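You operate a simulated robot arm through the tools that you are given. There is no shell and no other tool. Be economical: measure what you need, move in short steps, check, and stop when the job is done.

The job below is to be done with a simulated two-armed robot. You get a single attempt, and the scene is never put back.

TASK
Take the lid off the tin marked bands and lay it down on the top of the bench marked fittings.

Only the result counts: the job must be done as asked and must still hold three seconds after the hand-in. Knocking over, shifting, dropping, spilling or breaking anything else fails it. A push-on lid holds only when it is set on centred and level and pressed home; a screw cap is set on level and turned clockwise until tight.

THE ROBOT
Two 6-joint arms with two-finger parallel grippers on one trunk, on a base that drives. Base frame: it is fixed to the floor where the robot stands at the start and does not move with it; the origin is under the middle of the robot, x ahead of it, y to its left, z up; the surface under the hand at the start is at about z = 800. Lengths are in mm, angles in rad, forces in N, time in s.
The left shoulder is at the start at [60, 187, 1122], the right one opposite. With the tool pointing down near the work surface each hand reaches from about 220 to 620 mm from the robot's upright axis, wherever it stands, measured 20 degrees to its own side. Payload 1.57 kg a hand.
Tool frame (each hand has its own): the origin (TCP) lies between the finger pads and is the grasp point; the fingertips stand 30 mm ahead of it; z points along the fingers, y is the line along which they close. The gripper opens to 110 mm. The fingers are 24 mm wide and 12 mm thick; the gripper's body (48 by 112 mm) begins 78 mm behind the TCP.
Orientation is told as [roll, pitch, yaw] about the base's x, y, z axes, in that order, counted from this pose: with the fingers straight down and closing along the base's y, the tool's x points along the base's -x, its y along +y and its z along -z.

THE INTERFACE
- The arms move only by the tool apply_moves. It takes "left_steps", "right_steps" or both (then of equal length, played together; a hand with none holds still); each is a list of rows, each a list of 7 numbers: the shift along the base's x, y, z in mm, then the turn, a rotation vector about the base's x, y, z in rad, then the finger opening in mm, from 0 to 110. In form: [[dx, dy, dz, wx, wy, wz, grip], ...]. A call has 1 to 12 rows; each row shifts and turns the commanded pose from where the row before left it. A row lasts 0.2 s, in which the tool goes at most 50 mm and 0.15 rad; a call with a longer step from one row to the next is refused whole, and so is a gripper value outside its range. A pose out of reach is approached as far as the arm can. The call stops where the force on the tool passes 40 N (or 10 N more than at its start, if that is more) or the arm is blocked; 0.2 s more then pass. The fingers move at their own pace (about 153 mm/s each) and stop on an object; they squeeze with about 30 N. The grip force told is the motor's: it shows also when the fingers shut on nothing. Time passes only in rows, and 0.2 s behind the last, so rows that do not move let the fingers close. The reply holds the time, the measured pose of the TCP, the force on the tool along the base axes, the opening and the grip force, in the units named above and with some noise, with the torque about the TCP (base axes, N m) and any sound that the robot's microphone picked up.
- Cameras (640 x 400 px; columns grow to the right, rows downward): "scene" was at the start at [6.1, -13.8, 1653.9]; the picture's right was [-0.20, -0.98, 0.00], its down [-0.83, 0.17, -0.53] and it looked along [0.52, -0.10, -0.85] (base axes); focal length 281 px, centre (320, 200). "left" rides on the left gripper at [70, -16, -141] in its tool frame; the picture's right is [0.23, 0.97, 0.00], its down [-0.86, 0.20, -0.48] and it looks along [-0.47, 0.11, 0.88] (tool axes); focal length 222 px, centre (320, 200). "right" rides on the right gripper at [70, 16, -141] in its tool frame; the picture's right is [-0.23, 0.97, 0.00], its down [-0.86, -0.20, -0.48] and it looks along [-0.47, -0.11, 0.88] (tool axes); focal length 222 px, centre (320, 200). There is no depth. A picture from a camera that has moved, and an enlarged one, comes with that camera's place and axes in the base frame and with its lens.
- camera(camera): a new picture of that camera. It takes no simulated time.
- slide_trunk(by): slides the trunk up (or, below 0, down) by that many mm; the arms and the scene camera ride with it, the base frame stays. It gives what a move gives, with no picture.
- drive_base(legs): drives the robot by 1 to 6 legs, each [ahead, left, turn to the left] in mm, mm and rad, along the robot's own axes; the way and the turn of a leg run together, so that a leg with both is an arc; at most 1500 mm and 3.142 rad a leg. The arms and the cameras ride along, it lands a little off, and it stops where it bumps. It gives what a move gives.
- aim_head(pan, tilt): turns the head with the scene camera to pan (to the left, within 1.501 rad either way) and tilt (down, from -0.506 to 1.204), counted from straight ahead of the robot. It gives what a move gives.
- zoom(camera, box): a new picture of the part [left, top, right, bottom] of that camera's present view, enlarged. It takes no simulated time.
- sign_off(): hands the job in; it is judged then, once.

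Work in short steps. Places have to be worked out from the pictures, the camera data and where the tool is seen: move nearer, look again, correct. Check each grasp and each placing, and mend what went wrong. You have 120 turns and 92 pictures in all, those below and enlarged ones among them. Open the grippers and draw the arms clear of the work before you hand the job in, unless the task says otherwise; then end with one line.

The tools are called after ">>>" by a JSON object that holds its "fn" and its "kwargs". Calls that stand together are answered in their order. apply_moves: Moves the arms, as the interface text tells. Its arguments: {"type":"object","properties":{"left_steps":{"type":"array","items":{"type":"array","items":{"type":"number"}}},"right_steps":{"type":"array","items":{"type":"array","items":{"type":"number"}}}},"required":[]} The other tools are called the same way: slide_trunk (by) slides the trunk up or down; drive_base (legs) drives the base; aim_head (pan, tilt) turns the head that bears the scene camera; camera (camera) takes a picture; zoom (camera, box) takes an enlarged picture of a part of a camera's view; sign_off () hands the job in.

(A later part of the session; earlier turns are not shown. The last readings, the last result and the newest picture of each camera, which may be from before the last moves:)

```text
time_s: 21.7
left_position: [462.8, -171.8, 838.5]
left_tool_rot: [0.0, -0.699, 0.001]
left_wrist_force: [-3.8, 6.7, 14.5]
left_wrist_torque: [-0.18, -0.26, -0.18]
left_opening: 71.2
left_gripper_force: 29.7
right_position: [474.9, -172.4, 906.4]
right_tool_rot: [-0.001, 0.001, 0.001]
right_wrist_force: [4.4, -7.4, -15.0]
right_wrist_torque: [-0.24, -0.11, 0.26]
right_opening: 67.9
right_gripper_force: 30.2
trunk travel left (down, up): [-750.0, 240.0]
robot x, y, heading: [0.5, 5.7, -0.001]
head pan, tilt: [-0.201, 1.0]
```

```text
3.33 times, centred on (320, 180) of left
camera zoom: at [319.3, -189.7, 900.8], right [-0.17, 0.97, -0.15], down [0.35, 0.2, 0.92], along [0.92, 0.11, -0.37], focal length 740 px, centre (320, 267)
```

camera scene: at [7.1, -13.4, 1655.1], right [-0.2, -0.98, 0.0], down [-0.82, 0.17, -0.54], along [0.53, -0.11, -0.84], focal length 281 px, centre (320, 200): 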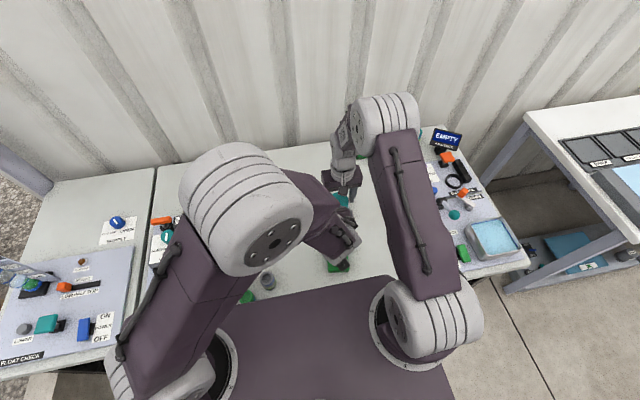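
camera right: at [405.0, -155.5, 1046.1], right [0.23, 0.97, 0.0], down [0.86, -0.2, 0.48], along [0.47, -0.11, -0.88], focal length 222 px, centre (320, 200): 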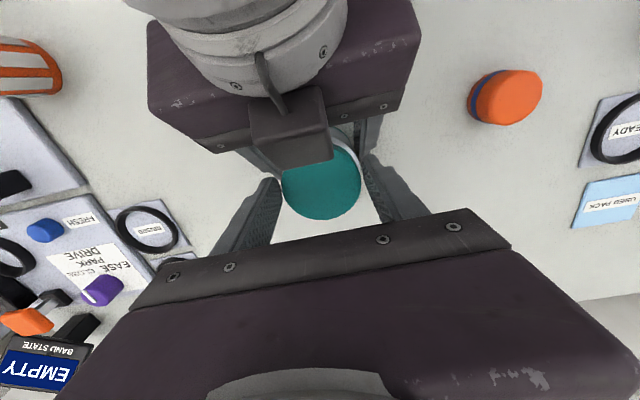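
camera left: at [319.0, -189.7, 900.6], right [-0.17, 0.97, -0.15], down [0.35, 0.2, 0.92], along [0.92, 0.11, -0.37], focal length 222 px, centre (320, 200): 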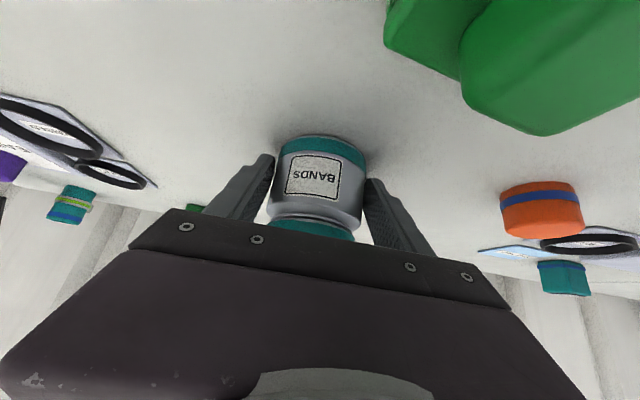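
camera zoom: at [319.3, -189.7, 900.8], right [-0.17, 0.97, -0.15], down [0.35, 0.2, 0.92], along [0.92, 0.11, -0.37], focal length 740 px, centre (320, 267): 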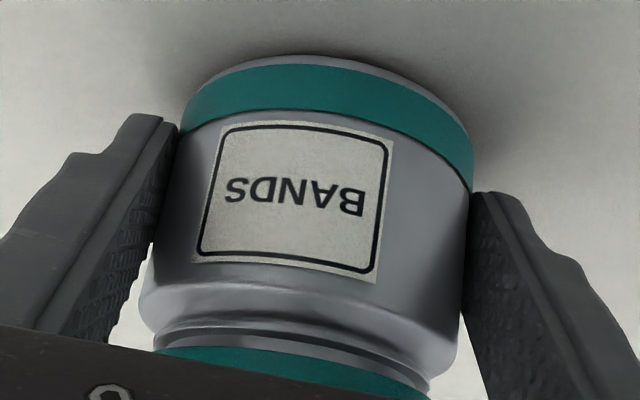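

15 N of pull is held by both hands. I pull a bit further to see whether the lid pops or slips.

>>> {"fn": "apply_moves", "kwargs": {"left_steps": [[0, 0, 0, 0, 0, 0, 50], [0, 0, 0, 0, 0, 0, 50]], "right_steps": [[0, 0, 1, 0, 0, 0, 50], [0, 0, 0.5, 0, 0, 0, 50]]}}

>>> {"fn": "zoom", "kwargs": {"camera": "left", "box": [224, 120, 416, 240]}}

```text
time_s: 22.3
left_position: [462.6, -172.4, 838.1]
left_tool_rot: [-0.001, -0.7, 0.0]
left_wrist_force: [-2.0, 6.8, 16.2]
left_wrist_torque: [-0.26, -0.31, -0.19]
left_opening: 71.1
left_gripper_force: 29.5
right_position: [474.0, -171.7, 909.4]
right_tool_rot: [0.0, 0.003, -0.001]
right_wrist_force: [1.4, -8.1, -16.5]
right_wrist_torque: [-0.33, 0.05, 0.34]
right_opening: 67.6
right_gripper_force: 30.0
trunk travel left (down, up): [-750.0, 240.0]
robot x, y, heading: [-0.8, -1.8, 0.001]
head pan, tilt: [-0.201, 1.0]
```

```text
3.33 times, centred on (320, 180) of left
camera zoom: at [319.2, -189.8, 900.8], right [-0.17, 0.97, -0.15], down [0.35, 0.2, 0.92], along [0.92, 0.11, -0.37], focal length 740 px, centre (320, 267)
```

zoom: 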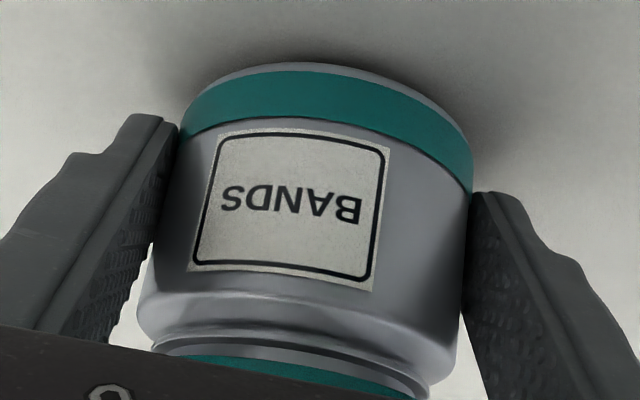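

The body starts to creep in the left fingers at ~16 N without the lid coming off; it may be a screw lid. I relax the pull and test by turning the lid a little counter-clockwise.

>>> {"fn": "apply_moves", "kwargs": {"left_steps": [[0, 0, 0, 0, 0, 0, 50], [0, 0, 0, 0, 0, 0, 50], [0, 0, 0, 0, 0, 0, 50]], "right_steps": [[0, 0, -2, 0, 0, 0, 50], [0, 0, -2, 0, 0, 0, 50], [0, 0, 0, 0, 0, 0, 50]]}}

>>> {"fn": "apply_moves", "kwargs": {"left_steps": [[0, 0, 0, 0, 0, 0, 50], [0, 0, 0, 0, 0, 0, 50], [0, 0, 0, 0, 0, 0, 50]], "right_steps": [[0, 0, 0, 0, 0, 0.08, 50], [0, 0, 0, 0, 0, 0.08, 50], [0, 0, 0, 0, 0, 0, 50]]}}

>>> {"fn": "zoom", "kwargs": {"camera": "left", "box": [224, 120, 416, 240]}}

```text
time_s: 23.1
left_position: [462.2, -172.3, 836.8]
left_tool_rot: [0.001, -0.698, -0.003]
left_wrist_force: [8.0, -1.1, -15.4]
left_wrist_torque: [0.07, 0.3, -0.38]
left_opening: 70.4
left_gripper_force: 29.6
right_position: [474.6, -172.3, 905.6]
right_tool_rot: [-0.001, -0.002, 0.0]
right_wrist_force: [-9.0, 2.2, 15.2]
right_wrist_torque: [0.03, 0.53, 0.34]
right_opening: 67.0
right_gripper_force: 30.0
trunk travel left (down, up): [-750.0, 240.0]
robot x, y, heading: [-2.1, -0.2, -0.002]
head pan, tilt: [-0.201, 1.0]
```

```text
time_s: 23.9
left_position: [462.2, -170.4, 838.4]
left_tool_rot: [0.001, -0.696, 0.001]
left_wrist_force: [-14.3, 11.8, -5.5]
left_wrist_torque: [-0.53, -0.32, 0.26]
left_opening: 68.6
left_gripper_force: 30.3
right_position: [476.4, -172.1, 906.0]
right_tool_rot: [-0.003, -0.009, 0.16]
right_wrist_force: [14.2, -12.4, 4.1]
right_wrist_torque: [-0.3, -0.53, -0.13]
right_opening: 66.8
right_gripper_force: 29.8
trunk travel left (down, up): [-750.0, 240.0]
robot x, y, heading: [0.7, -0.8, -0.001]
head pan, tilt: [-0.201, 1.0]
```

```text
3.33 times, centred on (320, 180) of left
camera zoom: at [318.4, -189.1, 900.0], right [-0.17, 0.97, -0.14], down [0.35, 0.2, 0.92], along [0.92, 0.11, -0.37], focal length 740 px, centre (320, 267)
```

zoom: 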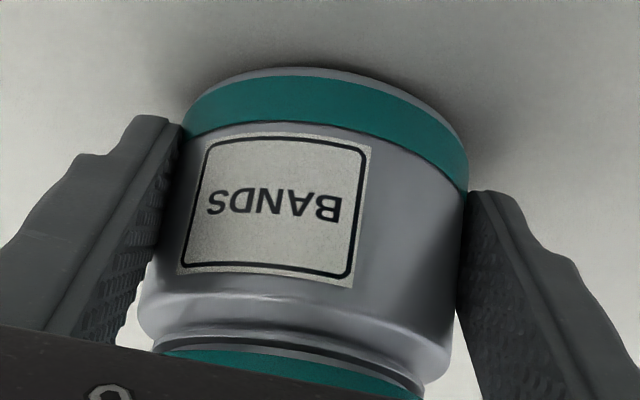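

Grips are creeping and the body turns with the lid. I look from the right camera to see the actual alignment before regripping.

>>> {"fn": "zoom", "kwargs": {"camera": "right", "box": [200, 80, 440, 230]}}

>>> {"fn": "camera", "kwargs": {"camera": "scene"}}

```text
2.67 times, centred on (320, 155) of right
camera zoom: at [404.1, -167.0, 1047.4], right [0.07, 1.0, 0.0], down [0.87, -0.06, 0.48], along [0.48, -0.03, -0.88], focal length 592 px, centre (320, 320)
```

zoom: 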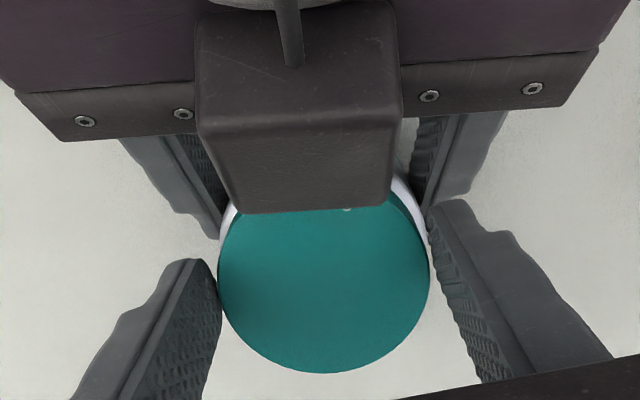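

```text
46 pictures are left
camera scene: at [7.4, -14.3, 1655.1], right [-0.2, -0.98, 0.0], down [-0.82, 0.17, -0.54], along [0.53, -0.11, -0.84], focal length 281 px, centre (320, 200)
```

scene: 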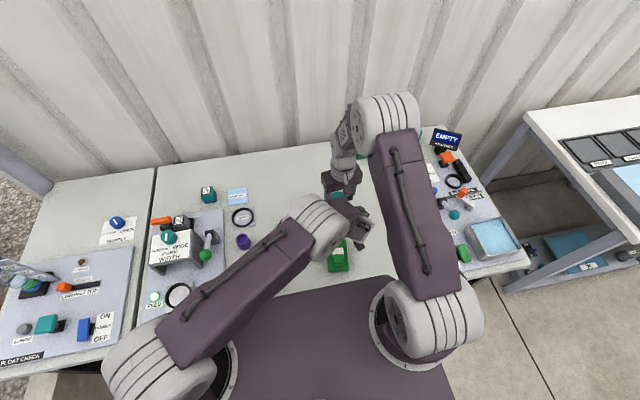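

I zoom hard on the neck to see whether there's a thread and whether lid and body separated.

>>> {"fn": "zoom", "kwargs": {"camera": "left", "box": [260, 195, 356, 255]}}

```text
6.67 times, centred on (308, 225) of left
camera zoom: at [318.4, -189.1, 900.0], right [-0.17, 0.97, -0.14], down [0.35, 0.2, 0.92], along [0.92, 0.11, -0.37], focal length 1481 px, centre (400, 33)
```

zoom: 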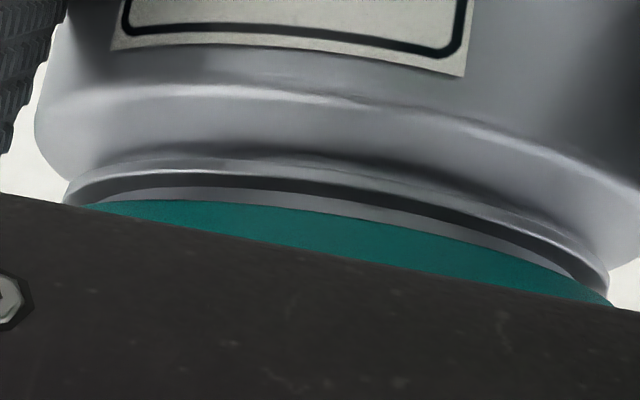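

Inconclusive. I reset: open the left a bit so the tin hangs free from the right, undo the turn, and lower the tin until it stands.

>>> {"fn": "apply_moves", "kwargs": {"left_steps": [[0, 0, 0, 0, 0, 0, 70], [0, 0, 0, 0, 0, 0, 78], [0, 0, 0, 0, 0, 0, 84], [0, 0, 0, 0, 0, 0, 84]], "right_steps": [[0, 0, 0, 0, 0, 0, 50], [0, 0, 0, 0, 0, 0, 50], [0, 0, 0, 0, 0, 0, 50], [0, 0, 0, 0, 0, 0, 50]]}}

>>> {"fn": "zoom", "kwargs": {"camera": "left", "box": [224, 120, 416, 240]}}

```text
time_s: 24.9
left_position: [463.6, -174.6, 838.9]
left_tool_rot: [0.0, -0.7, 0.0]
left_wrist_force: [0.4, -0.6, -0.1]
left_wrist_torque: [-0.02, 0.01, 0.02]
left_opening: 83.9
left_gripper_force: 0.2
right_position: [474.4, -171.6, 905.4]
right_tool_rot: [0.0, -0.001, 0.159]
right_wrist_force: [0.4, -0.6, -0.5]
right_wrist_torque: [-0.02, 0.03, 0.0]
right_opening: 67.0
right_gripper_force: 30.4
trunk travel left (down, up): [-750.0, 240.0]
robot x, y, heading: [1.5, -0.6, -0.001]
head pan, tilt: [-0.201, 1.0]
```

```text
3.33 times, centred on (320, 180) of left
camera zoom: at [319.0, -189.8, 900.7], right [-0.17, 0.97, -0.15], down [0.35, 0.2, 0.92], along [0.92, 0.11, -0.37], focal length 740 px, centre (320, 267)
```

zoom: 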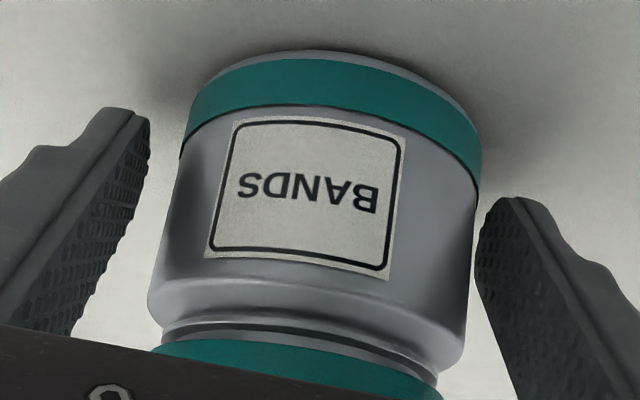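

Body is back near its original orientation while the lid hand is turned 0.16. I rest-check by lifting the lid 3 mm with the left open to see if the body still follows.

>>> {"fn": "apply_moves", "kwargs": {"right_steps": [[0, 0, 1.5, 0, 0, 0, 50], [0, 0, 1.5, 0, 0, 0, 50], [0, 0, 0, 0, 0, 0, 50]]}}

>>> {"fn": "zoom", "kwargs": {"camera": "left", "box": [224, 120, 416, 240]}}

```text
time_s: 25.7
left_position: [463.2, -171.2, 837.5]
left_tool_rot: [0.001, -0.697, 0.0]
left_wrist_force: [0.1, -0.6, -0.1]
left_wrist_torque: [0.0, -0.02, 0.01]
left_opening: 84.1
left_gripper_force: 0.0
right_position: [475.4, -171.7, 907.2]
right_tool_rot: [-0.001, 0.001, 0.161]
right_wrist_force: [-1.0, 0.2, -0.4]
right_wrist_torque: [0.04, 0.02, 0.04]
right_opening: 66.9
right_gripper_force: 29.8
trunk travel left (down, up): [-750.0, 240.0]
robot x, y, heading: [4.0, -0.4, -0.0]
head pan, tilt: [-0.201, 1.0]
```

```text
3.33 times, centred on (320, 180) of left
camera zoom: at [319.0, -189.7, 900.6], right [-0.17, 0.97, -0.15], down [0.35, 0.2, 0.92], along [0.92, 0.11, -0.37], focal length 740 px, centre (320, 267)
```

zoom: 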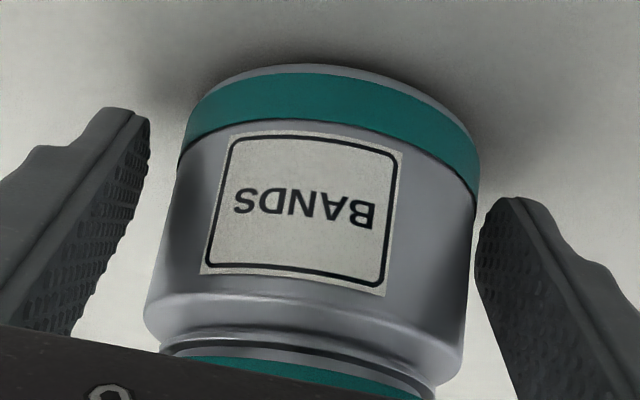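

The body follows again. I'll set it down, regrip the lid turned to −0.25 rad, lower the left slightly, hold the body, and do a proper counter-clockwise stroke.

>>> {"fn": "apply_moves", "kwargs": {"left_steps": [[0, 0, 0, 0, 0, 0, 84], [0, 0, 0, 0, 0, 0, 84], [0, 0, 0, 0, 0, 0, 84], [0, 0, -4, 0, 0, 0, 84], [0, 0, 0, 0, 0, 0, 84], [0, 0, 0, 0, 0, 0, 84], [0, 0, 0, 0, 0, 0, 84], [0, 0, 0, 0, 0, 0, 84]], "right_steps": [[0, 0, -1.5, 0, 0, 0, 50], [0, 0, -1.2, 0, 0, 0, 50], [0, 0, 0, 0, 0, 0, 76], [0, 0, 1.5, 0, 0, -0.13, 76], [0, 0, 0, 0, 0, -0.14, 76], [0, 0, 0, 0, 0, -0.14, 76], [0, 0, 0, 0, 0, 0, 50], [0, 0, 0, 0, 0, 0, 50]]}}

>>> {"fn": "apply_moves", "kwargs": {"left_steps": [[0, 0, 0, 0, 0, 0, 70], [0, 0, 0, 0, 0, 0, 50], [0, 0, 0, 0, 0, 0, 50]], "right_steps": [[0, 0, 0, 0, 0, 0, 50], [0, 0, 0, 0, 0, 0, 50], [0, 0, 0, 0, 0, 0, 50]]}}

>>> {"fn": "zoom", "kwargs": {"camera": "left", "box": [224, 120, 416, 240]}}

```text
time_s: 27.5
left_position: [462.4, -171.9, 833.9]
left_tool_rot: [-0.001, -0.698, 0.0]
left_wrist_force: [-1.2, -0.4, -0.4]
left_wrist_torque: [0.02, 0.0, -0.01]
left_opening: 84.0
left_gripper_force: 0.1
right_position: [475.4, -171.9, 906.2]
right_tool_rot: [0.001, 0.001, -0.253]
right_wrist_force: [0.8, 0.3, 1.6]
right_wrist_torque: [-0.02, -0.07, 0.03]
right_opening: 70.2
right_gripper_force: 29.8
trunk travel left (down, up): [-750.0, 240.0]
robot x, y, heading: [2.4, 0.3, -0.004]
head pan, tilt: [-0.201, 1.0]
```

```text
time_s: 28.3
left_position: [463.1, -173.7, 834.1]
left_tool_rot: [-0.001, -0.698, -0.001]
left_wrist_force: [-0.4, -3.0, -0.9]
left_wrist_torque: [0.2, 0.08, -0.09]
left_opening: 71.9
left_gripper_force: 29.9
right_position: [476.3, -171.6, 904.8]
right_tool_rot: [0.0, -0.001, -0.249]
right_wrist_force: [-0.3, 3.7, 2.1]
right_wrist_torque: [0.04, 0.0, 0.02]
right_opening: 70.1
right_gripper_force: 29.5
trunk travel left (down, up): [-750.0, 240.0]
robot x, y, heading: [0.3, 0.3, 0.004]
head pan, tilt: [-0.201, 1.0]
```

```text
3.33 times, centred on (320, 180) of left
camera zoom: at [319.0, -189.7, 896.8], right [-0.17, 0.97, -0.15], down [0.35, 0.2, 0.92], along [0.92, 0.11, -0.37], focal length 740 px, centre (320, 267)
```

zoom: 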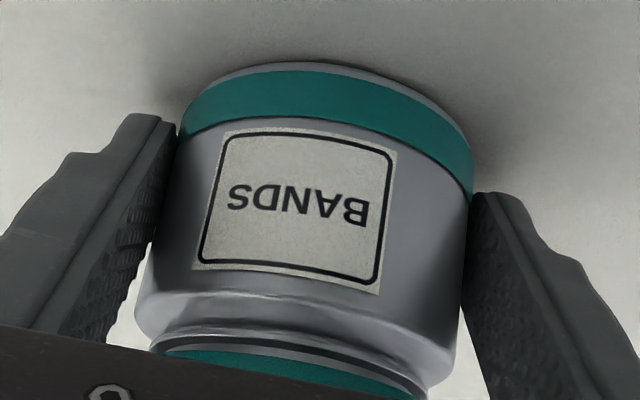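

Both grips fresh. Now a counter-clockwise stroke of 0.42 rad on the lid.

>>> {"fn": "apply_moves", "kwargs": {"left_steps": [[0, 0, 0, 0, 0, 0, 50], [0, 0, 0, 0, 0, 0, 50], [0, 0, 0, 0, 0, 0, 50], [0, 0, 0, 0, 0, 0, 50], [0, 0, 0, 0, 0, 0, 50]], "right_steps": [[0, 0, 0, 0, 0, 0.1, 50], [0, 0, 0, 0, 0, 0.1, 50], [0, 0, 0, 0, 0, 0.1, 50], [0, 0, 0, 0, 0, 0.1, 50], [0, 0, 0, 0, 0, 0, 50]]}}

>>> {"fn": "zoom", "kwargs": {"camera": "left", "box": [224, 120, 416, 240]}}

```text
time_s: 29.5
left_position: [462.4, -170.9, 833.8]
left_tool_rot: [0.002, -0.699, 0.0]
left_wrist_force: [-5.6, 10.4, 3.1]
left_wrist_torque: [0.23, -0.11, 0.14]
left_opening: 71.6
left_gripper_force: 29.8
right_position: [474.4, -172.9, 906.5]
right_tool_rot: [-0.002, -0.002, 0.153]
right_wrist_force: [5.5, -11.7, 0.6]
right_wrist_torque: [-1.21, -0.24, -0.01]
right_opening: 70.0
right_gripper_force: 30.1
trunk travel left (down, up): [-750.0, 240.0]
robot x, y, heading: [0.7, 2.4, 0.002]
head pan, tilt: [-0.201, 1.0]
```

```text
3.33 times, centred on (320, 180) of left
camera zoom: at [318.9, -189.1, 896.5], right [-0.17, 0.97, -0.14], down [0.35, 0.2, 0.92], along [0.92, 0.11, -0.37], focal length 740 px, centre (320, 267)
```

zoom: 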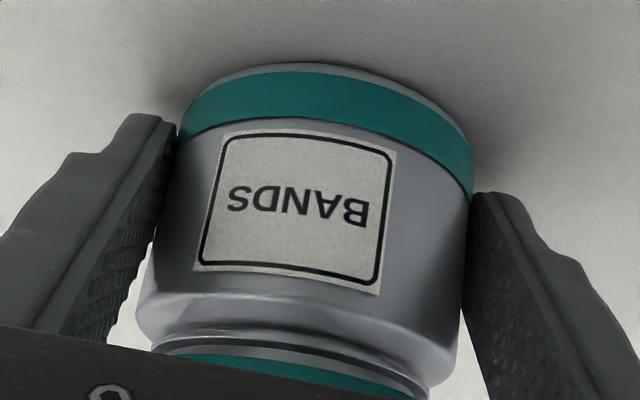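

The body stayed put, torque is ~0 and the lid turned 0.4 rad: it is a screw lid being loosened. I repeat ratchet strokes (open, turn back, close, turn on).

>>> {"fn": "apply_moves", "kwargs": {"left_steps": [[0, 0, 0, 0, 0, 0, 50], [0, 0, 0, 0, 0, 0, 50], [0, 0, 0, 0, 0, 0, 50], [0, 0, 0, 0, 0, 0, 50], [0, 0, 0, 0, 0, 0, 50], [0, 0, 0, 0, 0, 0, 50], [0, 0, 0, 0, 0, 0, 50], [0, 0, 0, 0, 0, 0, 50], [0, 0, 0, 0, 0, 0, 50], [0, 0, 0, 0, 0, 0, 50], [0, 0, 0, 0, 0, 0, 50], [0, 0, 0, 0, 0, 0, 50]], "right_steps": [[0, 0, 0, 0, 0, 0.12, 50], [0, 0, 0, 0, 0, 0, 78], [0, 0, 0, 0, 0, -0.135, 78], [0, 0, 0, 0, 0, -0.135, 78], [0, 0, 0, 0, 0, -0.135, 78], [0, 0, 0, 0, 0, -0.135, 78], [0, 0, 0, 0, 0, 0, 50], [0, 0, 0, 0, 0, 0, 50], [0, 0, 0, 0, 0, 0.135, 50], [0, 0, 0, 0, 0, 0.135, 50], [0, 0, 0, 0, 0, 0.135, 50], [0, 0, 0, 0, 0, 0.135, 50]]}}

>>> {"fn": "zoom", "kwargs": {"camera": "left", "box": [224, 120, 416, 240]}}

```text
time_s: 32.1
left_position: [463.5, -171.3, 833.3]
left_tool_rot: [0.001, -0.698, 0.001]
left_wrist_force: [-1.7, 7.8, 1.4]
left_wrist_torque: [-0.39, -0.05, 0.16]
left_opening: 71.3
left_gripper_force: 29.6
right_position: [473.8, -173.5, 906.6]
right_tool_rot: [-0.001, -0.001, 0.273]
right_wrist_force: [3.2, -9.9, -0.3]
right_wrist_torque: [-0.39, -0.08, -0.09]
right_opening: 65.9
right_gripper_force: 29.6
trunk travel left (down, up): [-750.0, 240.0]
robot x, y, heading: [1.5, -0.5, 0.001]
head pan, tilt: [-0.201, 1.0]
```

```text
3.33 times, centred on (320, 180) of left
camera zoom: at [319.2, -189.1, 896.5], right [-0.18, 0.97, -0.15], down [0.35, 0.2, 0.92], along [0.92, 0.11, -0.37], focal length 740 px, centre (320, 267)
```

zoom: 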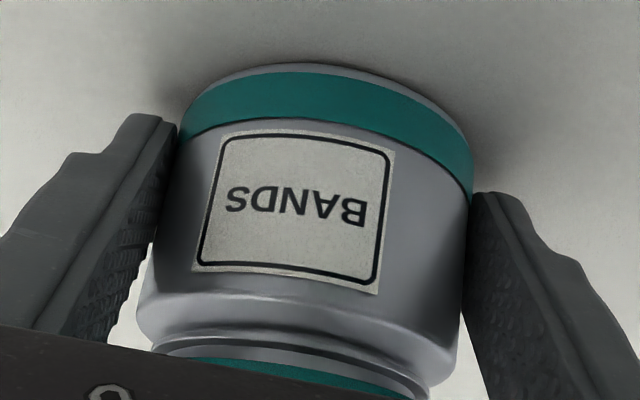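

The neck gap looks a bit larger. I do another two strokes before testing a pull.

>>> {"fn": "apply_moves", "kwargs": {"left_steps": [[0, 0, 0, 0, 0, 0, 50], [0, 0, 0, 0, 0, 0, 50], [0, 0, 0, 0, 0, 0, 50], [0, 0, 0, 0, 0, 0, 50], [0, 0, 0, 0, 0, 0, 50], [0, 0, 0, 0, 0, 0, 50], [0, 0, 0, 0, 0, 0, 50], [0, 0, 0, 0, 0, 0, 50], [0, 0, 0, 0, 0, 0, 50], [0, 0, 0, 0, 0, 0, 50], [0, 0, 0, 0, 0, 0, 50], [0, 0, 0, 0, 0, 0, 50]], "right_steps": [[0, 0, 0, 0, 0, 0, 78], [0, 0, 0, 0, 0, -0.135, 78], [0, 0, 0, 0, 0, -0.135, 78], [0, 0, 0, 0, 0, -0.135, 78], [0, 0, 0, 0, 0, -0.135, 78], [0, 0, 0, 0, 0, 0, 50], [0, 0, 0, 0, 0, 0, 50], [0, 0, 0, 0, 0, 0.135, 50], [0, 0, 0, 0, 0, 0.135, 50], [0, 0, 0, 0, 0, 0.135, 50], [0, 0, 0, 0, 0, 0.135, 50], [0, 0, 0, 0, 0, 0, 50]]}}

>>> {"fn": "apply_moves", "kwargs": {"left_steps": [[0, 0, 0, 0, 0, 0, 50], [0, 0, 0, 0, 0, 0, 50], [0, 0, 0, 0, 0, 0, 50], [0, 0, 0, 0, 0, 0, 50], [0, 0, 0, 0, 0, 0, 50], [0, 0, 0, 0, 0, 0, 50], [0, 0, 0, 0, 0, 0, 50], [0, 0, 0, 0, 0, 0, 50], [0, 0, 0, 0, 0, 0, 50], [0, 0, 0, 0, 0, 0, 50], [0, 0, 0, 0, 0, 0, 50], [0, 0, 0, 0, 0, 0, 50]], "right_steps": [[0, 0, 0, 0, 0, 0, 78], [0, 0, 0, 0, 0, -0.135, 78], [0, 0, 0, 0, 0, -0.135, 78], [0, 0, 0, 0, 0, -0.135, 78], [0, 0, 0, 0, 0, -0.135, 78], [0, 0, 0, 0, 0, 0, 50], [0, 0, 0, 0, 0, 0, 50], [0, 0, 0, 0, 0, 0.135, 50], [0, 0, 0, 0, 0, 0.135, 50], [0, 0, 0, 0, 0, 0.135, 50], [0, 0, 0, 0, 0, 0.135, 50], [0, 0, 0, 0, 0, 0, 50]]}}

>>> {"fn": "zoom", "kwargs": {"camera": "left", "box": [224, 120, 416, 240]}}

>>> {"fn": "zoom", "kwargs": {"camera": "right", "box": [200, 80, 440, 230]}}

```text
time_s: 34.7
left_position: [463.5, -171.0, 835.1]
left_tool_rot: [0.001, -0.699, 0.0]
left_wrist_force: [-1.1, 11.8, 3.1]
left_wrist_torque: [-0.49, -0.06, 0.19]
left_opening: 71.2
left_gripper_force: 30.0
right_position: [475.0, -173.2, 906.9]
right_tool_rot: [0.0, -0.002, 0.271]
right_wrist_force: [1.5, -12.0, -1.3]
right_wrist_torque: [-0.43, -0.05, -0.06]
right_opening: 69.8
right_gripper_force: 29.8
trunk travel left (down, up): [-750.0, 240.0]
robot x, y, heading: [0.2, 3.2, 0.0]
head pan, tilt: [-0.201, 1.0]
```

```text
time_s: 37.3
left_position: [463.1, -171.5, 835.2]
left_tool_rot: [0.003, -0.7, 0.002]
left_wrist_force: [-5.1, 11.2, 7.6]
left_wrist_torque: [-0.44, -0.29, 0.17]
left_opening: 70.8
left_gripper_force: 30.1
right_position: [475.2, -172.2, 908.7]
right_tool_rot: [0.0, -0.001, 0.273]
right_wrist_force: [5.9, -12.6, -5.7]
right_wrist_torque: [-0.45, -0.16, -0.11]
right_opening: 69.7
right_gripper_force: 29.8
trunk travel left (down, up): [-750.0, 240.0]
robot x, y, heading: [-0.0, -0.0, -0.001]
head pan, tilt: [-0.201, 1.0]
```

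```text
3.33 times, centred on (320, 180) of left
camera zoom: at [319.3, -189.2, 896.6], right [-0.18, 0.97, -0.15], down [0.35, 0.2, 0.92], along [0.92, 0.11, -0.37], focal length 740 px, centre (320, 267)
```

zoom: 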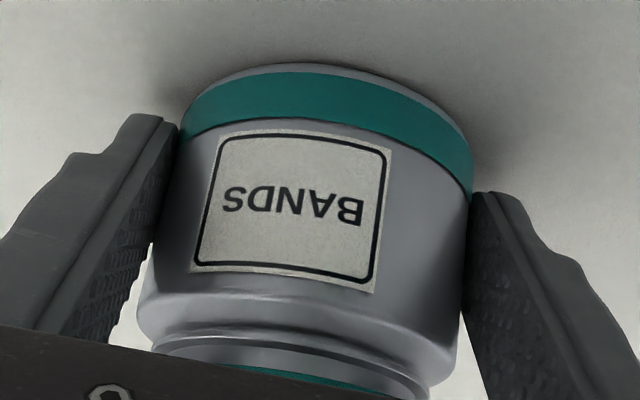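

```text
2.67 times, centred on (320, 155) of right
camera zoom: at [402.9, -175.5, 1049.3], right [-0.04, 1.0, 0.0], down [0.88, 0.04, 0.48], along [0.48, 0.02, -0.88], focal length 592 px, centre (320, 320)
```

zoom: 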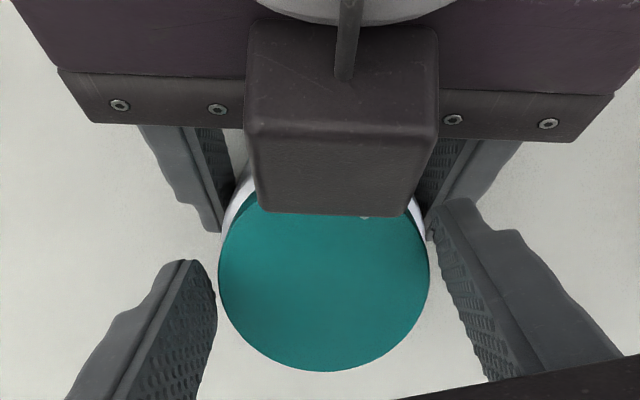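

The neck is clearly more exposed: the lid is rising as it unscrews. More strokes, following upward ~1 mm each.

>>> {"fn": "apply_moves", "kwargs": {"left_steps": [[0, 0, 0, 0, 0, 0, 50], [0, 0, 0, 0, 0, 0, 50], [0, 0, 0, 0, 0, 0, 50], [0, 0, 0, 0, 0, 0, 50], [0, 0, 0, 0, 0, 0, 50], [0, 0, 0, 0, 0, 0, 50], [0, 0, 0, 0, 0, 0, 50], [0, 0, 0, 0, 0, 0, 50], [0, 0, 0, 0, 0, 0, 50], [0, 0, 0, 0, 0, 0, 50], [0, 0, 0, 0, 0, 0, 50], [0, 0, 0, 0, 0, 0, 50]], "right_steps": [[0, 0, 0, 0, 0, 0, 78], [0, 0, 0, 0, 0, -0.135, 78], [0, 0, 0, 0, 0, -0.135, 78], [0, 0, 0, 0, 0, -0.135, 78], [0, 0, 0, 0, 0, -0.135, 78], [0, 0, 0, 0, 0, 0, 50], [0, 0, 0, 0, 0, 0, 50], [0, 0, 0.2, 0, 0, 0.135, 50], [0, 0, 0.2, 0, 0, 0.135, 50], [0, 0, 0.2, 0, 0, 0.135, 50], [0, 0, 0.2, 0, 0, 0.135, 50], [0, 0, 0, 0, 0, 0, 50]]}}

>>> {"fn": "apply_moves", "kwargs": {"left_steps": [[0, 0, 0, 0, 0, 0, 50], [0, 0, 0, 0, 0, 0, 50], [0, 0, 0, 0, 0, 0, 50], [0, 0, 0, 0, 0, 0, 50], [0, 0, 0, 0, 0, 0, 50], [0, 0, 0, 0, 0, 0, 50], [0, 0, 0, 0, 0, 0, 50], [0, 0, 0, 0, 0, 0, 50], [0, 0, 0, 0, 0, 0, 50], [0, 0, 0, 0, 0, 0, 50], [0, 0, 0, 0, 0, 0, 50], [0, 0, 0, 0, 0, 0, 50]], "right_steps": [[0, 0, 0, 0, 0, 0, 78], [0, 0, 0, 0, 0, -0.135, 78], [0, 0, 0, 0, 0, -0.135, 78], [0, 0, 0, 0, 0, -0.135, 78], [0, 0, 0, 0, 0, -0.135, 78], [0, 0, 0, 0, 0, 0, 50], [0, 0, 0, 0, 0, 0, 50], [0, 0, 0.2, 0, 0, 0.135, 50], [0, 0, 0.2, 0, 0, 0.135, 50], [0, 0, 0.2, 0, 0, 0.135, 50], [0, 0, 0.2, 0, 0, 0.135, 50], [0, 0, 0, 0, 0, 0, 50]]}}

>>> {"fn": "zoom", "kwargs": {"camera": "left", "box": [224, 120, 416, 240]}}

```text
time_s: 39.9
left_position: [463.8, -171.0, 834.4]
left_tool_rot: [0.003, -0.699, 0.002]
left_wrist_force: [-9.1, 12.5, 9.9]
left_wrist_torque: [-0.46, -0.42, 0.19]
left_opening: 71.0
left_gripper_force: 30.2
right_position: [474.2, -172.4, 907.5]
right_tool_rot: [0.002, -0.001, 0.273]
right_wrist_force: [8.7, -11.9, -10.5]
right_wrist_torque: [-0.48, -0.35, -0.05]
right_opening: 65.6
right_gripper_force: 30.2
trunk travel left (down, up): [-750.0, 240.0]
robot x, y, heading: [-2.7, -3.7, 0.004]
head pan, tilt: [-0.201, 1.0]
```

```text
time_s: 42.5
left_position: [462.5, -170.8, 834.0]
left_tool_rot: [0.002, -0.698, 0.001]
left_wrist_force: [-2.4, 11.7, 3.5]
left_wrist_torque: [-0.66, -0.19, 0.26]
left_opening: 70.6
left_gripper_force: 29.8
right_position: [473.5, -172.0, 908.1]
right_tool_rot: [-0.004, -0.002, 0.272]
right_wrist_force: [3.3, -13.5, 0.8]
right_wrist_torque: [-0.46, -0.06, -0.12]
right_opening: 69.6
right_gripper_force: 30.1
trunk travel left (down, up): [-750.0, 240.0]
robot x, y, heading: [2.9, 3.7, 0.002]
head pan, tilt: [-0.201, 1.0]
```

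```text
3.33 times, centred on (320, 180) of left
camera zoom: at [319.1, -189.0, 896.5], right [-0.18, 0.97, -0.15], down [0.35, 0.2, 0.92], along [0.92, 0.11, -0.37], focal length 740 px, centre (320, 267)
```

zoom: 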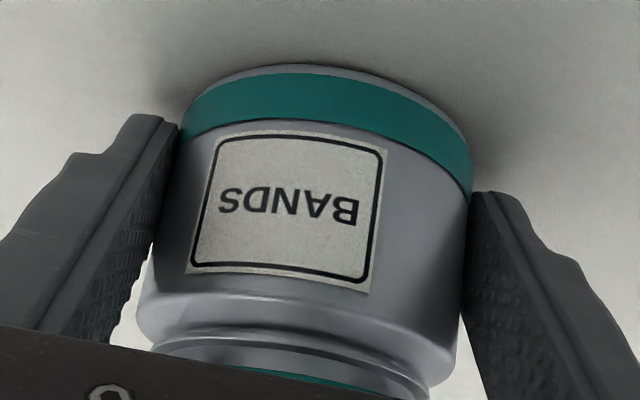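

Gap keeps growing. Two more strokes.

>>> {"fn": "apply_moves", "kwargs": {"left_steps": [[0, 0, 0, 0, 0, 0, 50], [0, 0, 0, 0, 0, 0, 50], [0, 0, 0, 0, 0, 0, 50], [0, 0, 0, 0, 0, 0, 50], [0, 0, 0, 0, 0, 0, 50], [0, 0, 0, 0, 0, 0, 50], [0, 0, 0, 0, 0, 0, 50], [0, 0, 0, 0, 0, 0, 50], [0, 0, 0, 0, 0, 0, 50], [0, 0, 0, 0, 0, 0, 50], [0, 0, 0, 0, 0, 0, 50], [0, 0, 0, 0, 0, 0, 50]], "right_steps": [[0, 0, 0, 0, 0, 0, 78], [0, 0, 0, 0, 0, -0.135, 78], [0, 0, 0, 0, 0, -0.135, 78], [0, 0, 0, 0, 0, -0.135, 78], [0, 0, 0, 0, 0, -0.135, 78], [0, 0, 0, 0, 0, 0, 50], [0, 0, 0, 0, 0, 0, 50], [0, 0, 0.25, 0, 0, 0.135, 50], [0, 0, 0.25, 0, 0, 0.135, 50], [0, 0, 0.25, 0, 0, 0.135, 50], [0, 0, 0.25, 0, 0, 0.135, 50], [0, 0, 0, 0, 0, 0, 50]]}}

>>> {"fn": "apply_moves", "kwargs": {"left_steps": [[0, 0, 0, 0, 0, 0, 50], [0, 0, 0, 0, 0, 0, 50], [0, 0, 0, 0, 0, 0, 50], [0, 0, 0, 0, 0, 0, 50], [0, 0, 0, 0, 0, 0, 50], [0, 0, 0, 0, 0, 0, 50], [0, 0, 0, 0, 0, 0, 50], [0, 0, 0, 0, 0, 0, 50], [0, 0, 0, 0, 0, 0, 50], [0, 0, 0, 0, 0, 0, 50], [0, 0, 0, 0, 0, 0, 50], [0, 0, 0, 0, 0, 0, 50]], "right_steps": [[0, 0, 0, 0, 0, 0, 78], [0, 0, 0, 0, 0, -0.135, 78], [0, 0, 0, 0, 0, -0.135, 78], [0, 0, 0, 0, 0, -0.135, 78], [0, 0, 0, 0, 0, -0.135, 78], [0, 0, 0, 0, 0, 0, 50], [0, 0, 0, 0, 0, 0, 50], [0, 0, 0.25, 0, 0, 0.135, 50], [0, 0, 0.25, 0, 0, 0.135, 50], [0, 0, 0.25, 0, 0, 0.135, 50], [0, 0, 0.25, 0, 0, 0.135, 50], [0, 0, 0, 0, 0, 0, 50]]}}

>>> {"fn": "zoom", "kwargs": {"camera": "left", "box": [224, 120, 416, 240]}}

```text
time_s: 45.1
left_position: [463.8, -172.7, 833.8]
left_tool_rot: [0.0, -0.697, 0.0]
left_wrist_force: [-0.5, 2.1, 0.2]
left_wrist_torque: [-0.1, 0.0, -0.03]
left_opening: 70.4
left_gripper_force: 29.7
right_position: [474.8, -173.4, 909.5]
right_tool_rot: [-0.002, -0.001, 0.272]
right_wrist_force: [1.2, -2.4, 0.1]
right_wrist_torque: [-0.08, -0.08, 0.03]
right_opening: 70.2
right_gripper_force: 30.0
trunk travel left (down, up): [-750.0, 240.0]
robot x, y, heading: [-2.3, 1.8, -0.001]
head pan, tilt: [-0.201, 1.0]
```

```text
time_s: 47.7
left_position: [462.4, -171.8, 835.1]
left_tool_rot: [0.001, -0.698, 0.0]
left_wrist_force: [-6.2, 8.6, 1.8]
left_wrist_torque: [-0.38, -0.24, 0.24]
left_opening: 69.5
left_gripper_force: 30.2
right_position: [474.9, -172.0, 911.0]
right_tool_rot: [0.0, -0.003, 0.273]
right_wrist_force: [5.3, -8.6, -0.9]
right_wrist_torque: [-0.32, -0.23, -0.21]
right_opening: 62.9
right_gripper_force: 30.2
trunk travel left (down, up): [-750.0, 240.0]
robot x, y, heading: [-1.8, 6.8, -0.004]
head pan, tilt: [-0.201, 1.0]
```

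```text
3.33 times, centred on (320, 180) of left
camera zoom: at [319.0, -189.1, 896.5], right [-0.17, 0.97, -0.15], down [0.35, 0.2, 0.92], along [0.92, 0.11, -0.37], focal length 740 px, centre (320, 267)
```

zoom: 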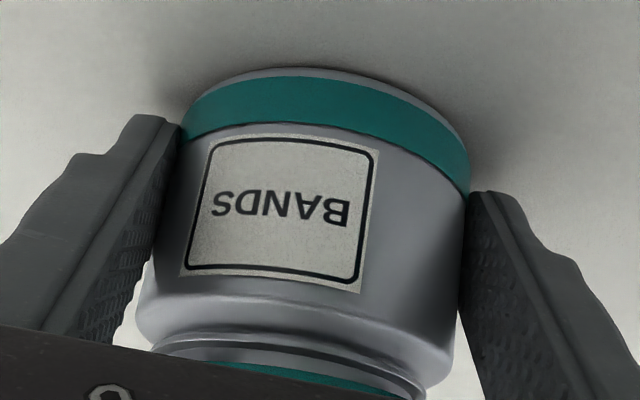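

Right opening dropped to 62.9 – maybe gripping off-centre. I check from the right camera and the scene.

>>> {"fn": "zoom", "kwargs": {"camera": "right", "box": [200, 80, 440, 230]}}

>>> {"fn": "zoom", "kwargs": {"camera": "scene", "box": [308, 175, 372, 215]}}

```text
2.67 times, centred on (320, 155) of right
camera zoom: at [403.2, -174.9, 1052.1], right [-0.04, 1.0, 0.0], down [0.88, 0.04, 0.48], along [0.48, 0.02, -0.88], focal length 592 px, centre (320, 320)
```

zoom: 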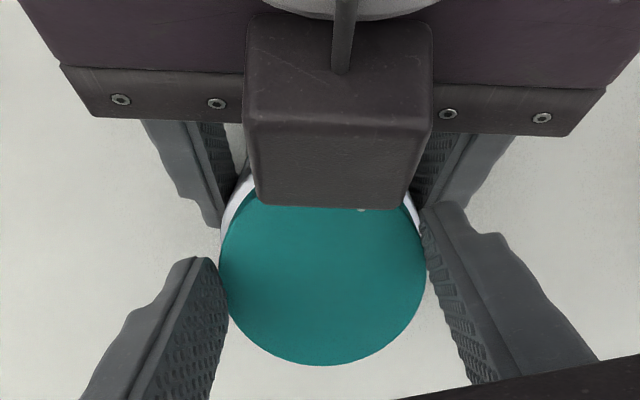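

```text
10.00 times, centred on (340, 195) of scene
camera zoom: at [7.1, -14.0, 1655.1], right [-0.2, -0.98, 0.0], down [-0.82, 0.17, -0.54], along [0.53, -0.11, -0.84], focal length 2808 px, centre (120, 250)
```

zoom: 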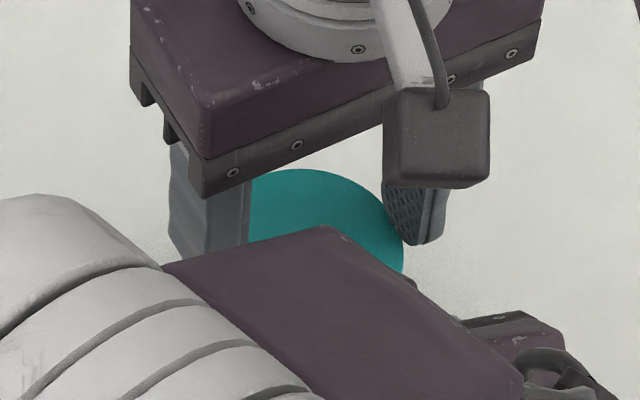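

The lid is ~63 mm wide, so 70 mm earlier was the body's collar; now at 62.9 mm I truly hold the lid only. I test-pull upwards.

>>> {"fn": "apply_moves", "kwargs": {"left_steps": [[0, 0, 0, 0, 0, 0, 50], [0, 0, 0, 0, 0, 0, 50], [0, 0, 0, 0, 0, 0, 50], [0, 0, 0, 0, 0, 0, 50]], "right_steps": [[0, 0, 1, 0, 0, 0, 50], [0, 0, 1, 0, 0, 0, 50], [0, 0, 1, 0, 0, 0, 50], [0, 0, 0, 0, 0, 0, 50]]}}

>>> {"fn": "zoom", "kwargs": {"camera": "left", "box": [224, 120, 416, 240]}}

```text
time_s: 48.7
left_position: [463.9, -174.0, 834.0]
left_tool_rot: [-0.003, -0.698, -0.003]
left_wrist_force: [-0.8, -0.2, 0.1]
left_wrist_torque: [0.01, 0.02, 0.0]
left_opening: 69.3
left_gripper_force: 29.8
right_position: [473.7, -171.4, 913.5]
right_tool_rot: [0.002, 0.001, 0.271]
right_wrist_force: [0.7, -0.2, -0.3]
right_wrist_torque: [-0.01, 0.0, -0.04]
right_opening: 50.1
right_gripper_force: 0.0
trunk travel left (down, up): [-750.0, 240.0]
robot x, y, heading: [-2.1, 1.7, -0.001]
head pan, tilt: [-0.201, 1.0]
```

```text
3.33 times, centred on (320, 180) of left
camera zoom: at [319.3, -190.0, 896.8], right [-0.17, 0.97, -0.15], down [0.35, 0.2, 0.92], along [0.92, 0.11, -0.37], focal length 740 px, centre (320, 267)
```

zoom: 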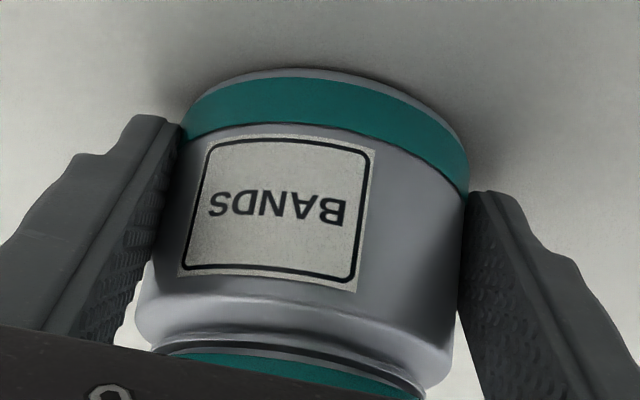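

The fingers slid off the lid's top: the lid sits lower than I thought (top ≈882). I regrip deeper (TCP z≈900) at yaw 0, then pull.

>>> {"fn": "apply_moves", "kwargs": {"left_steps": [[0, 0, 0, 0, 0, 0, 50], [0, 0, 0, 0, 0, 0, 50], [0, 0, 0, 0, 0, 0, 50], [0, 0, 0, 0, 0, 0, 50], [0, 0, 0, 0, 0, 0, 50], [0, 0, 0, 0, 0, 0, 50], [0, 0, 0, 0, 0, 0, 50], [0, 0, 0, 0, 0, 0, 50]], "right_steps": [[0, 0, 0, 0, 0, 0, 84], [0, 0, 0, 0, 0, -0.136, 84], [0, 0, 0, 0, 0, -0.136, 84], [0, 0, -7, 0, 0, 0, 84], [0, 0, -6, 0, 0, 0, 84], [0, 0, 0, 0, 0, 0, 84], [0, 0, 0, 0, 0, 0, 60], [0, 0, 0, 0, 0, 0, 50]]}}

>>> {"fn": "apply_moves", "kwargs": {"left_steps": [[0, 0, 0, 0, 0, 0, 50], [0, 0, 0, 0, 0, 0, 50], [0, 0, 0, 0, 0, 0, 50], [0, 0, 0, 0, 0, 0, 50]], "right_steps": [[0, 0, 0, 0, 0, 0, 50], [0, 0, 1, 0, 0, 0, 50], [0, 0, 1, 0, 0, 0, 50], [0, 0, 0, 0, 0, 0, 50]]}}

>>> {"fn": "zoom", "kwargs": {"camera": "left", "box": [224, 120, 416, 240]}}

```text
time_s: 50.5
left_position: [463.4, -171.2, 834.3]
left_tool_rot: [0.0, -0.7, -0.002]
left_wrist_force: [-1.4, 2.2, -0.5]
left_wrist_torque: [-0.09, -0.05, 0.0]
left_opening: 69.3
left_gripper_force: 30.2
right_position: [474.5, -171.4, 900.0]
right_tool_rot: [0.001, 0.0, -0.002]
right_wrist_force: [0.7, -1.9, -0.6]
right_wrist_torque: [-0.03, -0.03, 0.03]
right_opening: 70.6
right_gripper_force: 30.1
trunk travel left (down, up): [-750.0, 240.0]
robot x, y, heading: [2.0, 0.9, 0.004]
head pan, tilt: [-0.201, 1.0]
```

```text
time_s: 51.5
left_position: [464.0, -172.0, 834.5]
left_tool_rot: [-0.001, -0.698, -0.001]
left_wrist_force: [-1.8, 7.6, 2.9]
left_wrist_torque: [-0.44, -0.17, 0.12]
left_opening: 69.0
left_gripper_force: 30.2
right_position: [475.4, -171.3, 901.4]
right_tool_rot: [-0.001, -0.001, -0.001]
right_wrist_force: [2.1, -8.2, -4.9]
right_wrist_torque: [-0.13, 0.0, -0.03]
right_opening: 70.6
right_gripper_force: 29.9
trunk travel left (down, up): [-750.0, 240.0]
robot x, y, heading: [-0.4, -0.5, -0.003]
head pan, tilt: [-0.201, 1.0]
```

```text
3.33 times, centred on (320, 180) of left
camera zoom: at [319.4, -189.5, 896.7], right [-0.17, 0.97, -0.15], down [0.35, 0.2, 0.92], along [0.92, 0.11, -0.37], focal length 740 px, centre (320, 267)
```

zoom: 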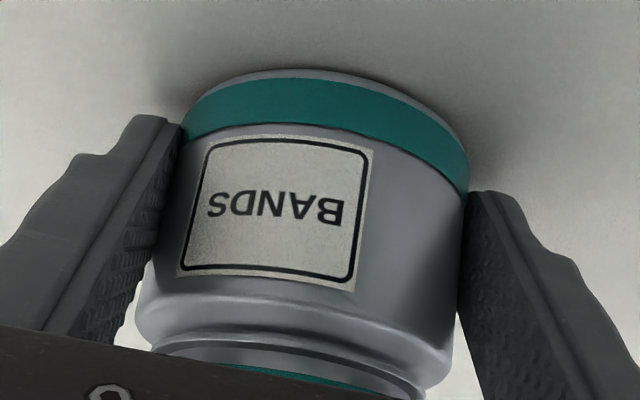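

The gap opens with only ~5 N: the lid is coming up. I keep lifting.

>>> {"fn": "apply_moves", "kwargs": {"left_steps": [[0, 0, 0, 0, 0, 0, 50], [0, 0, 0, 0, 0, 0, 50], [0, 0, 0, 0, 0, 0, 50], [0, 0, 0, 0, 0, 0, 50], [0, 0, 0, 0, 0, 0, 50]], "right_steps": [[0, 0, 1, 0, 0, 0, 50], [0, 0, 1, 0, 0, 0, 50], [0, 0, 1, 0, 0, 0, 50], [0, 0, 1, 0, 0, 0, 50], [0, 0, 0, 0, 0, 0, 50]]}}

>>> {"fn": "zoom", "kwargs": {"camera": "left", "box": [224, 120, 416, 240]}}

```text
time_s: 52.7
left_position: [463.8, -173.3, 834.1]
left_tool_rot: [-0.001, -0.698, -0.001]
left_wrist_force: [-3.2, 11.6, 5.1]
left_wrist_torque: [-0.63, -0.3, 0.22]
left_opening: 68.9
left_gripper_force: 30.0
right_position: [473.5, -170.6, 904.9]
right_tool_rot: [0.0, 0.0, -0.001]
right_wrist_force: [3.8, -11.4, -6.9]
right_wrist_torque: [-0.22, -0.03, -0.1]
right_opening: 70.3
right_gripper_force: 30.0
trunk travel left (down, up): [-750.0, 240.0]
robot x, y, heading: [-0.4, -0.8, 0.002]
head pan, tilt: [-0.201, 1.0]
```

```text
3.33 times, centred on (320, 180) of left
camera zoom: at [319.1, -189.5, 896.5], right [-0.17, 0.97, -0.15], down [0.35, 0.2, 0.92], along [0.92, 0.11, -0.37], focal length 740 px, centre (320, 267)
```

zoom: 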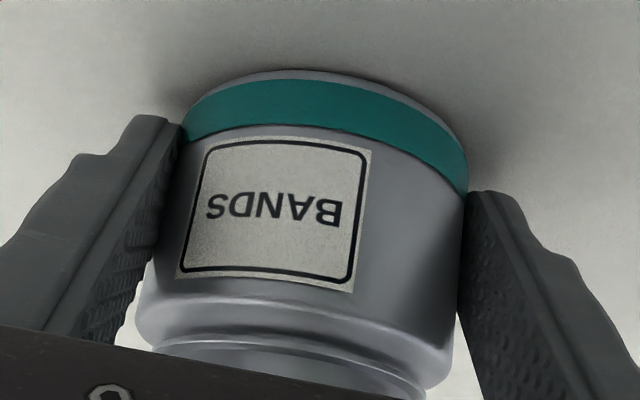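

The lid is well up on the neck. I relieve the sideways load a bit and lift 10 mm more.

>>> {"fn": "apply_moves", "kwargs": {"left_steps": [[0, 0, 0, 0, 0, 0, 50], [0, 0, 0, 0, 0, 0, 50], [0, 0, 0, 0, 0, 0, 50], [0, 0, 0, 0, 0, 0, 50], [0, 0, 0, 0, 0, 0, 50], [0, 0, 0, 0, 0, 0, 50]], "right_steps": [[0, -1, 2, 0, 0, 0, 50], [0, 0, 2, 0, 0, 0, 50], [0, 0, 2, 0, 0, 0, 50], [0, 0, 2, 0, 0, 0, 50], [0, 0, 2, 0, 0, 0, 50], [0, 0, 0, 0, 0, 0, 50]]}}

>>> {"fn": "camera", "kwargs": {"camera": "left"}}

>>> {"fn": "camera", "kwargs": {"camera": "right"}}

```text
time_s: 54.1
left_position: [463.9, -173.2, 834.4]
left_tool_rot: [0.001, -0.698, 0.001]
left_wrist_force: [1.1, 0.0, 0.1]
left_wrist_torque: [0.04, 0.01, 0.02]
left_opening: 68.5
left_gripper_force: 30.0
right_position: [474.6, -172.4, 916.0]
right_tool_rot: [0.0, -0.001, -0.002]
right_wrist_force: [-0.6, 0.5, 0.3]
right_wrist_torque: [0.0, 0.02, 0.03]
right_opening: 70.3
right_gripper_force: 29.7
trunk travel left (down, up): [-750.0, 240.0]
robot x, y, heading: [-0.9, 2.6, 0.003]
head pan, tilt: [-0.201, 1.0]
```

```text
30 pictures are left
camera left: at [319.2, -189.8, 896.7], right [-0.17, 0.97, -0.15], down [0.35, 0.2, 0.92], along [0.92, 0.11, -0.37], focal length 222 px, centre (320, 200)
```

left: 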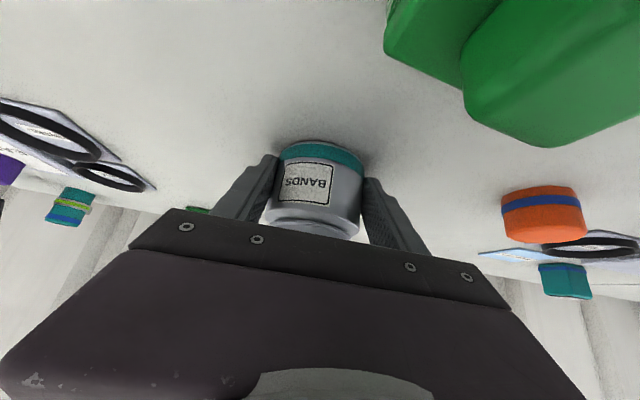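

```text
29 pictures are left
camera right: at [404.2, -156.3, 1057.5], right [0.23, 0.97, 0.0], down [0.86, -0.2, 0.48], along [0.47, -0.11, -0.88], focal length 222 px, centre (320, 200)
```

right: 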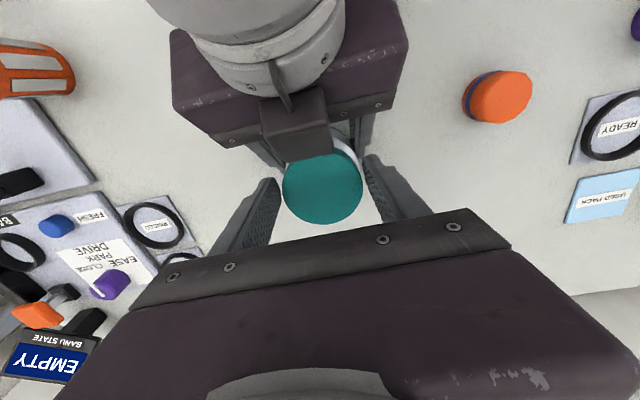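

Forces are zero: the lid is off in the right hand. I raise it 120 mm straight up, watching.

>>> {"fn": "apply_moves", "kwargs": {"left_steps": [[0, 0, 0, 0, 0, 0, 50], [0, 0, 0, 0, 0, 0, 50], [0, 0, 0, 0, 0, 0, 50], [0, 0, 0, 0, 0, 0, 50], [0, 0, 0, 0, 0, 0, 50], [0, 0, 0, 0, 0, 0, 50]], "right_steps": [[0, 0, 10, 0, 0, 0, 50], [0, 0, 20, 0, 0, 0, 50], [0, 0, 30, 0, 0, 0, 50], [0, 0, 30, 0, 0, 0, 50], [0, 0, 30, 0, 0, 0, 50], [0, 0, 0, 0, 0, 0, 50]]}}

>>> {"fn": "camera", "kwargs": {"camera": "scene"}}

```text
time_s: 55.5
left_position: [463.6, -172.0, 833.9]
left_tool_rot: [-0.001, -0.697, 0.0]
left_wrist_force: [-0.5, -0.3, -0.3]
left_wrist_torque: [0.01, -0.01, -0.03]
left_opening: 68.3
left_gripper_force: 30.0
right_position: [475.3, -172.3, 1037.6]
right_tool_rot: [0.0, 0.0, -0.001]
right_wrist_force: [0.1, 0.2, 0.1]
right_wrist_torque: [0.0, 0.0, -0.03]
right_opening: 70.3
right_gripper_force: 30.1
trunk travel left (down, up): [-750.0, 240.0]
robot x, y, heading: [-0.5, -2.4, -0.002]
head pan, tilt: [-0.201, 1.0]
```

```text
28 pictures are left
camera scene: at [7.8, -14.3, 1655.1], right [-0.2, -0.98, 0.0], down [-0.82, 0.17, -0.54], along [0.53, -0.11, -0.84], focal length 281 px, centre (320, 200)
```

scene: 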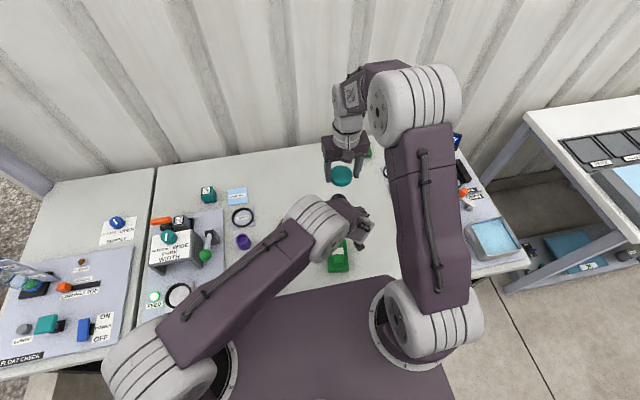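

Lid off and held. Now I open the left hand gently and back it out along its approach, then away to the left.

>>> {"fn": "apply_moves", "kwargs": {"left_steps": [[0, 0, 0, 0, 0, 0, 76], [0, 0, 0, 0, 0, 0, 90], [0, 0, 0, 0, 0, 0, 100], [-13, 0, 15, 0, 0, 0, 100], [-20, 0, 24, 0, 0, 0, 100], [-20, 0, 24, 0, 0, 0, 100], [-20, 0, 24, 0, 0, 0, 100], [-10, 30, 30, 0, 0, 0, 100], [-10, 35, 30, 0, 0, 0, 100], [-10, 35, 20, 0, 0, 0, 100]]}}

>>> {"fn": "camera", "kwargs": {"camera": "scene"}}

```text
time_s: 57.7
left_position: [358.7, -71.8, 1000.7]
left_tool_rot: [-0.002, -0.7, 0.0]
left_wrist_force: [0.3, -0.3, 0.7]
left_wrist_torque: [0.0, 0.01, 0.02]
left_opening: 99.9
left_gripper_force: 0.1
right_position: [473.1, -171.3, 1037.0]
right_tool_rot: [0.0, 0.0, -0.002]
right_wrist_force: [-0.3, 0.4, -0.5]
right_wrist_torque: [0.02, -0.02, 0.01]
right_opening: 70.4
right_gripper_force: 30.1
trunk travel left (down, up): [-750.0, 240.0]
robot x, y, heading: [-1.2, 0.9, -0.002]
head pan, tilt: [-0.201, 1.0]
```

```text
27 pictures are left
camera scene: at [6.4, -12.9, 1655.1], right [-0.2, -0.98, 0.0], down [-0.82, 0.17, -0.54], along [0.53, -0.11, -0.84], focal length 281 px, centre (320, 200)
```

scene: 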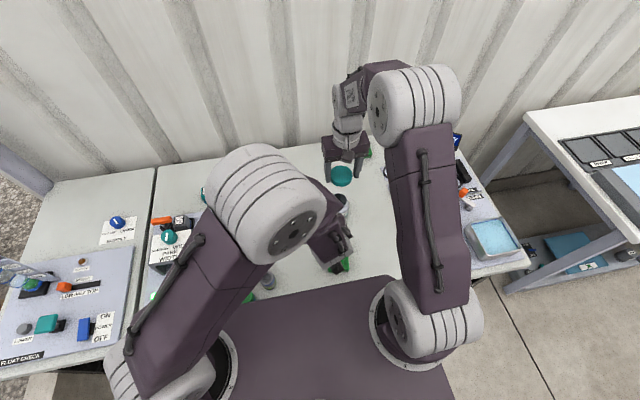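

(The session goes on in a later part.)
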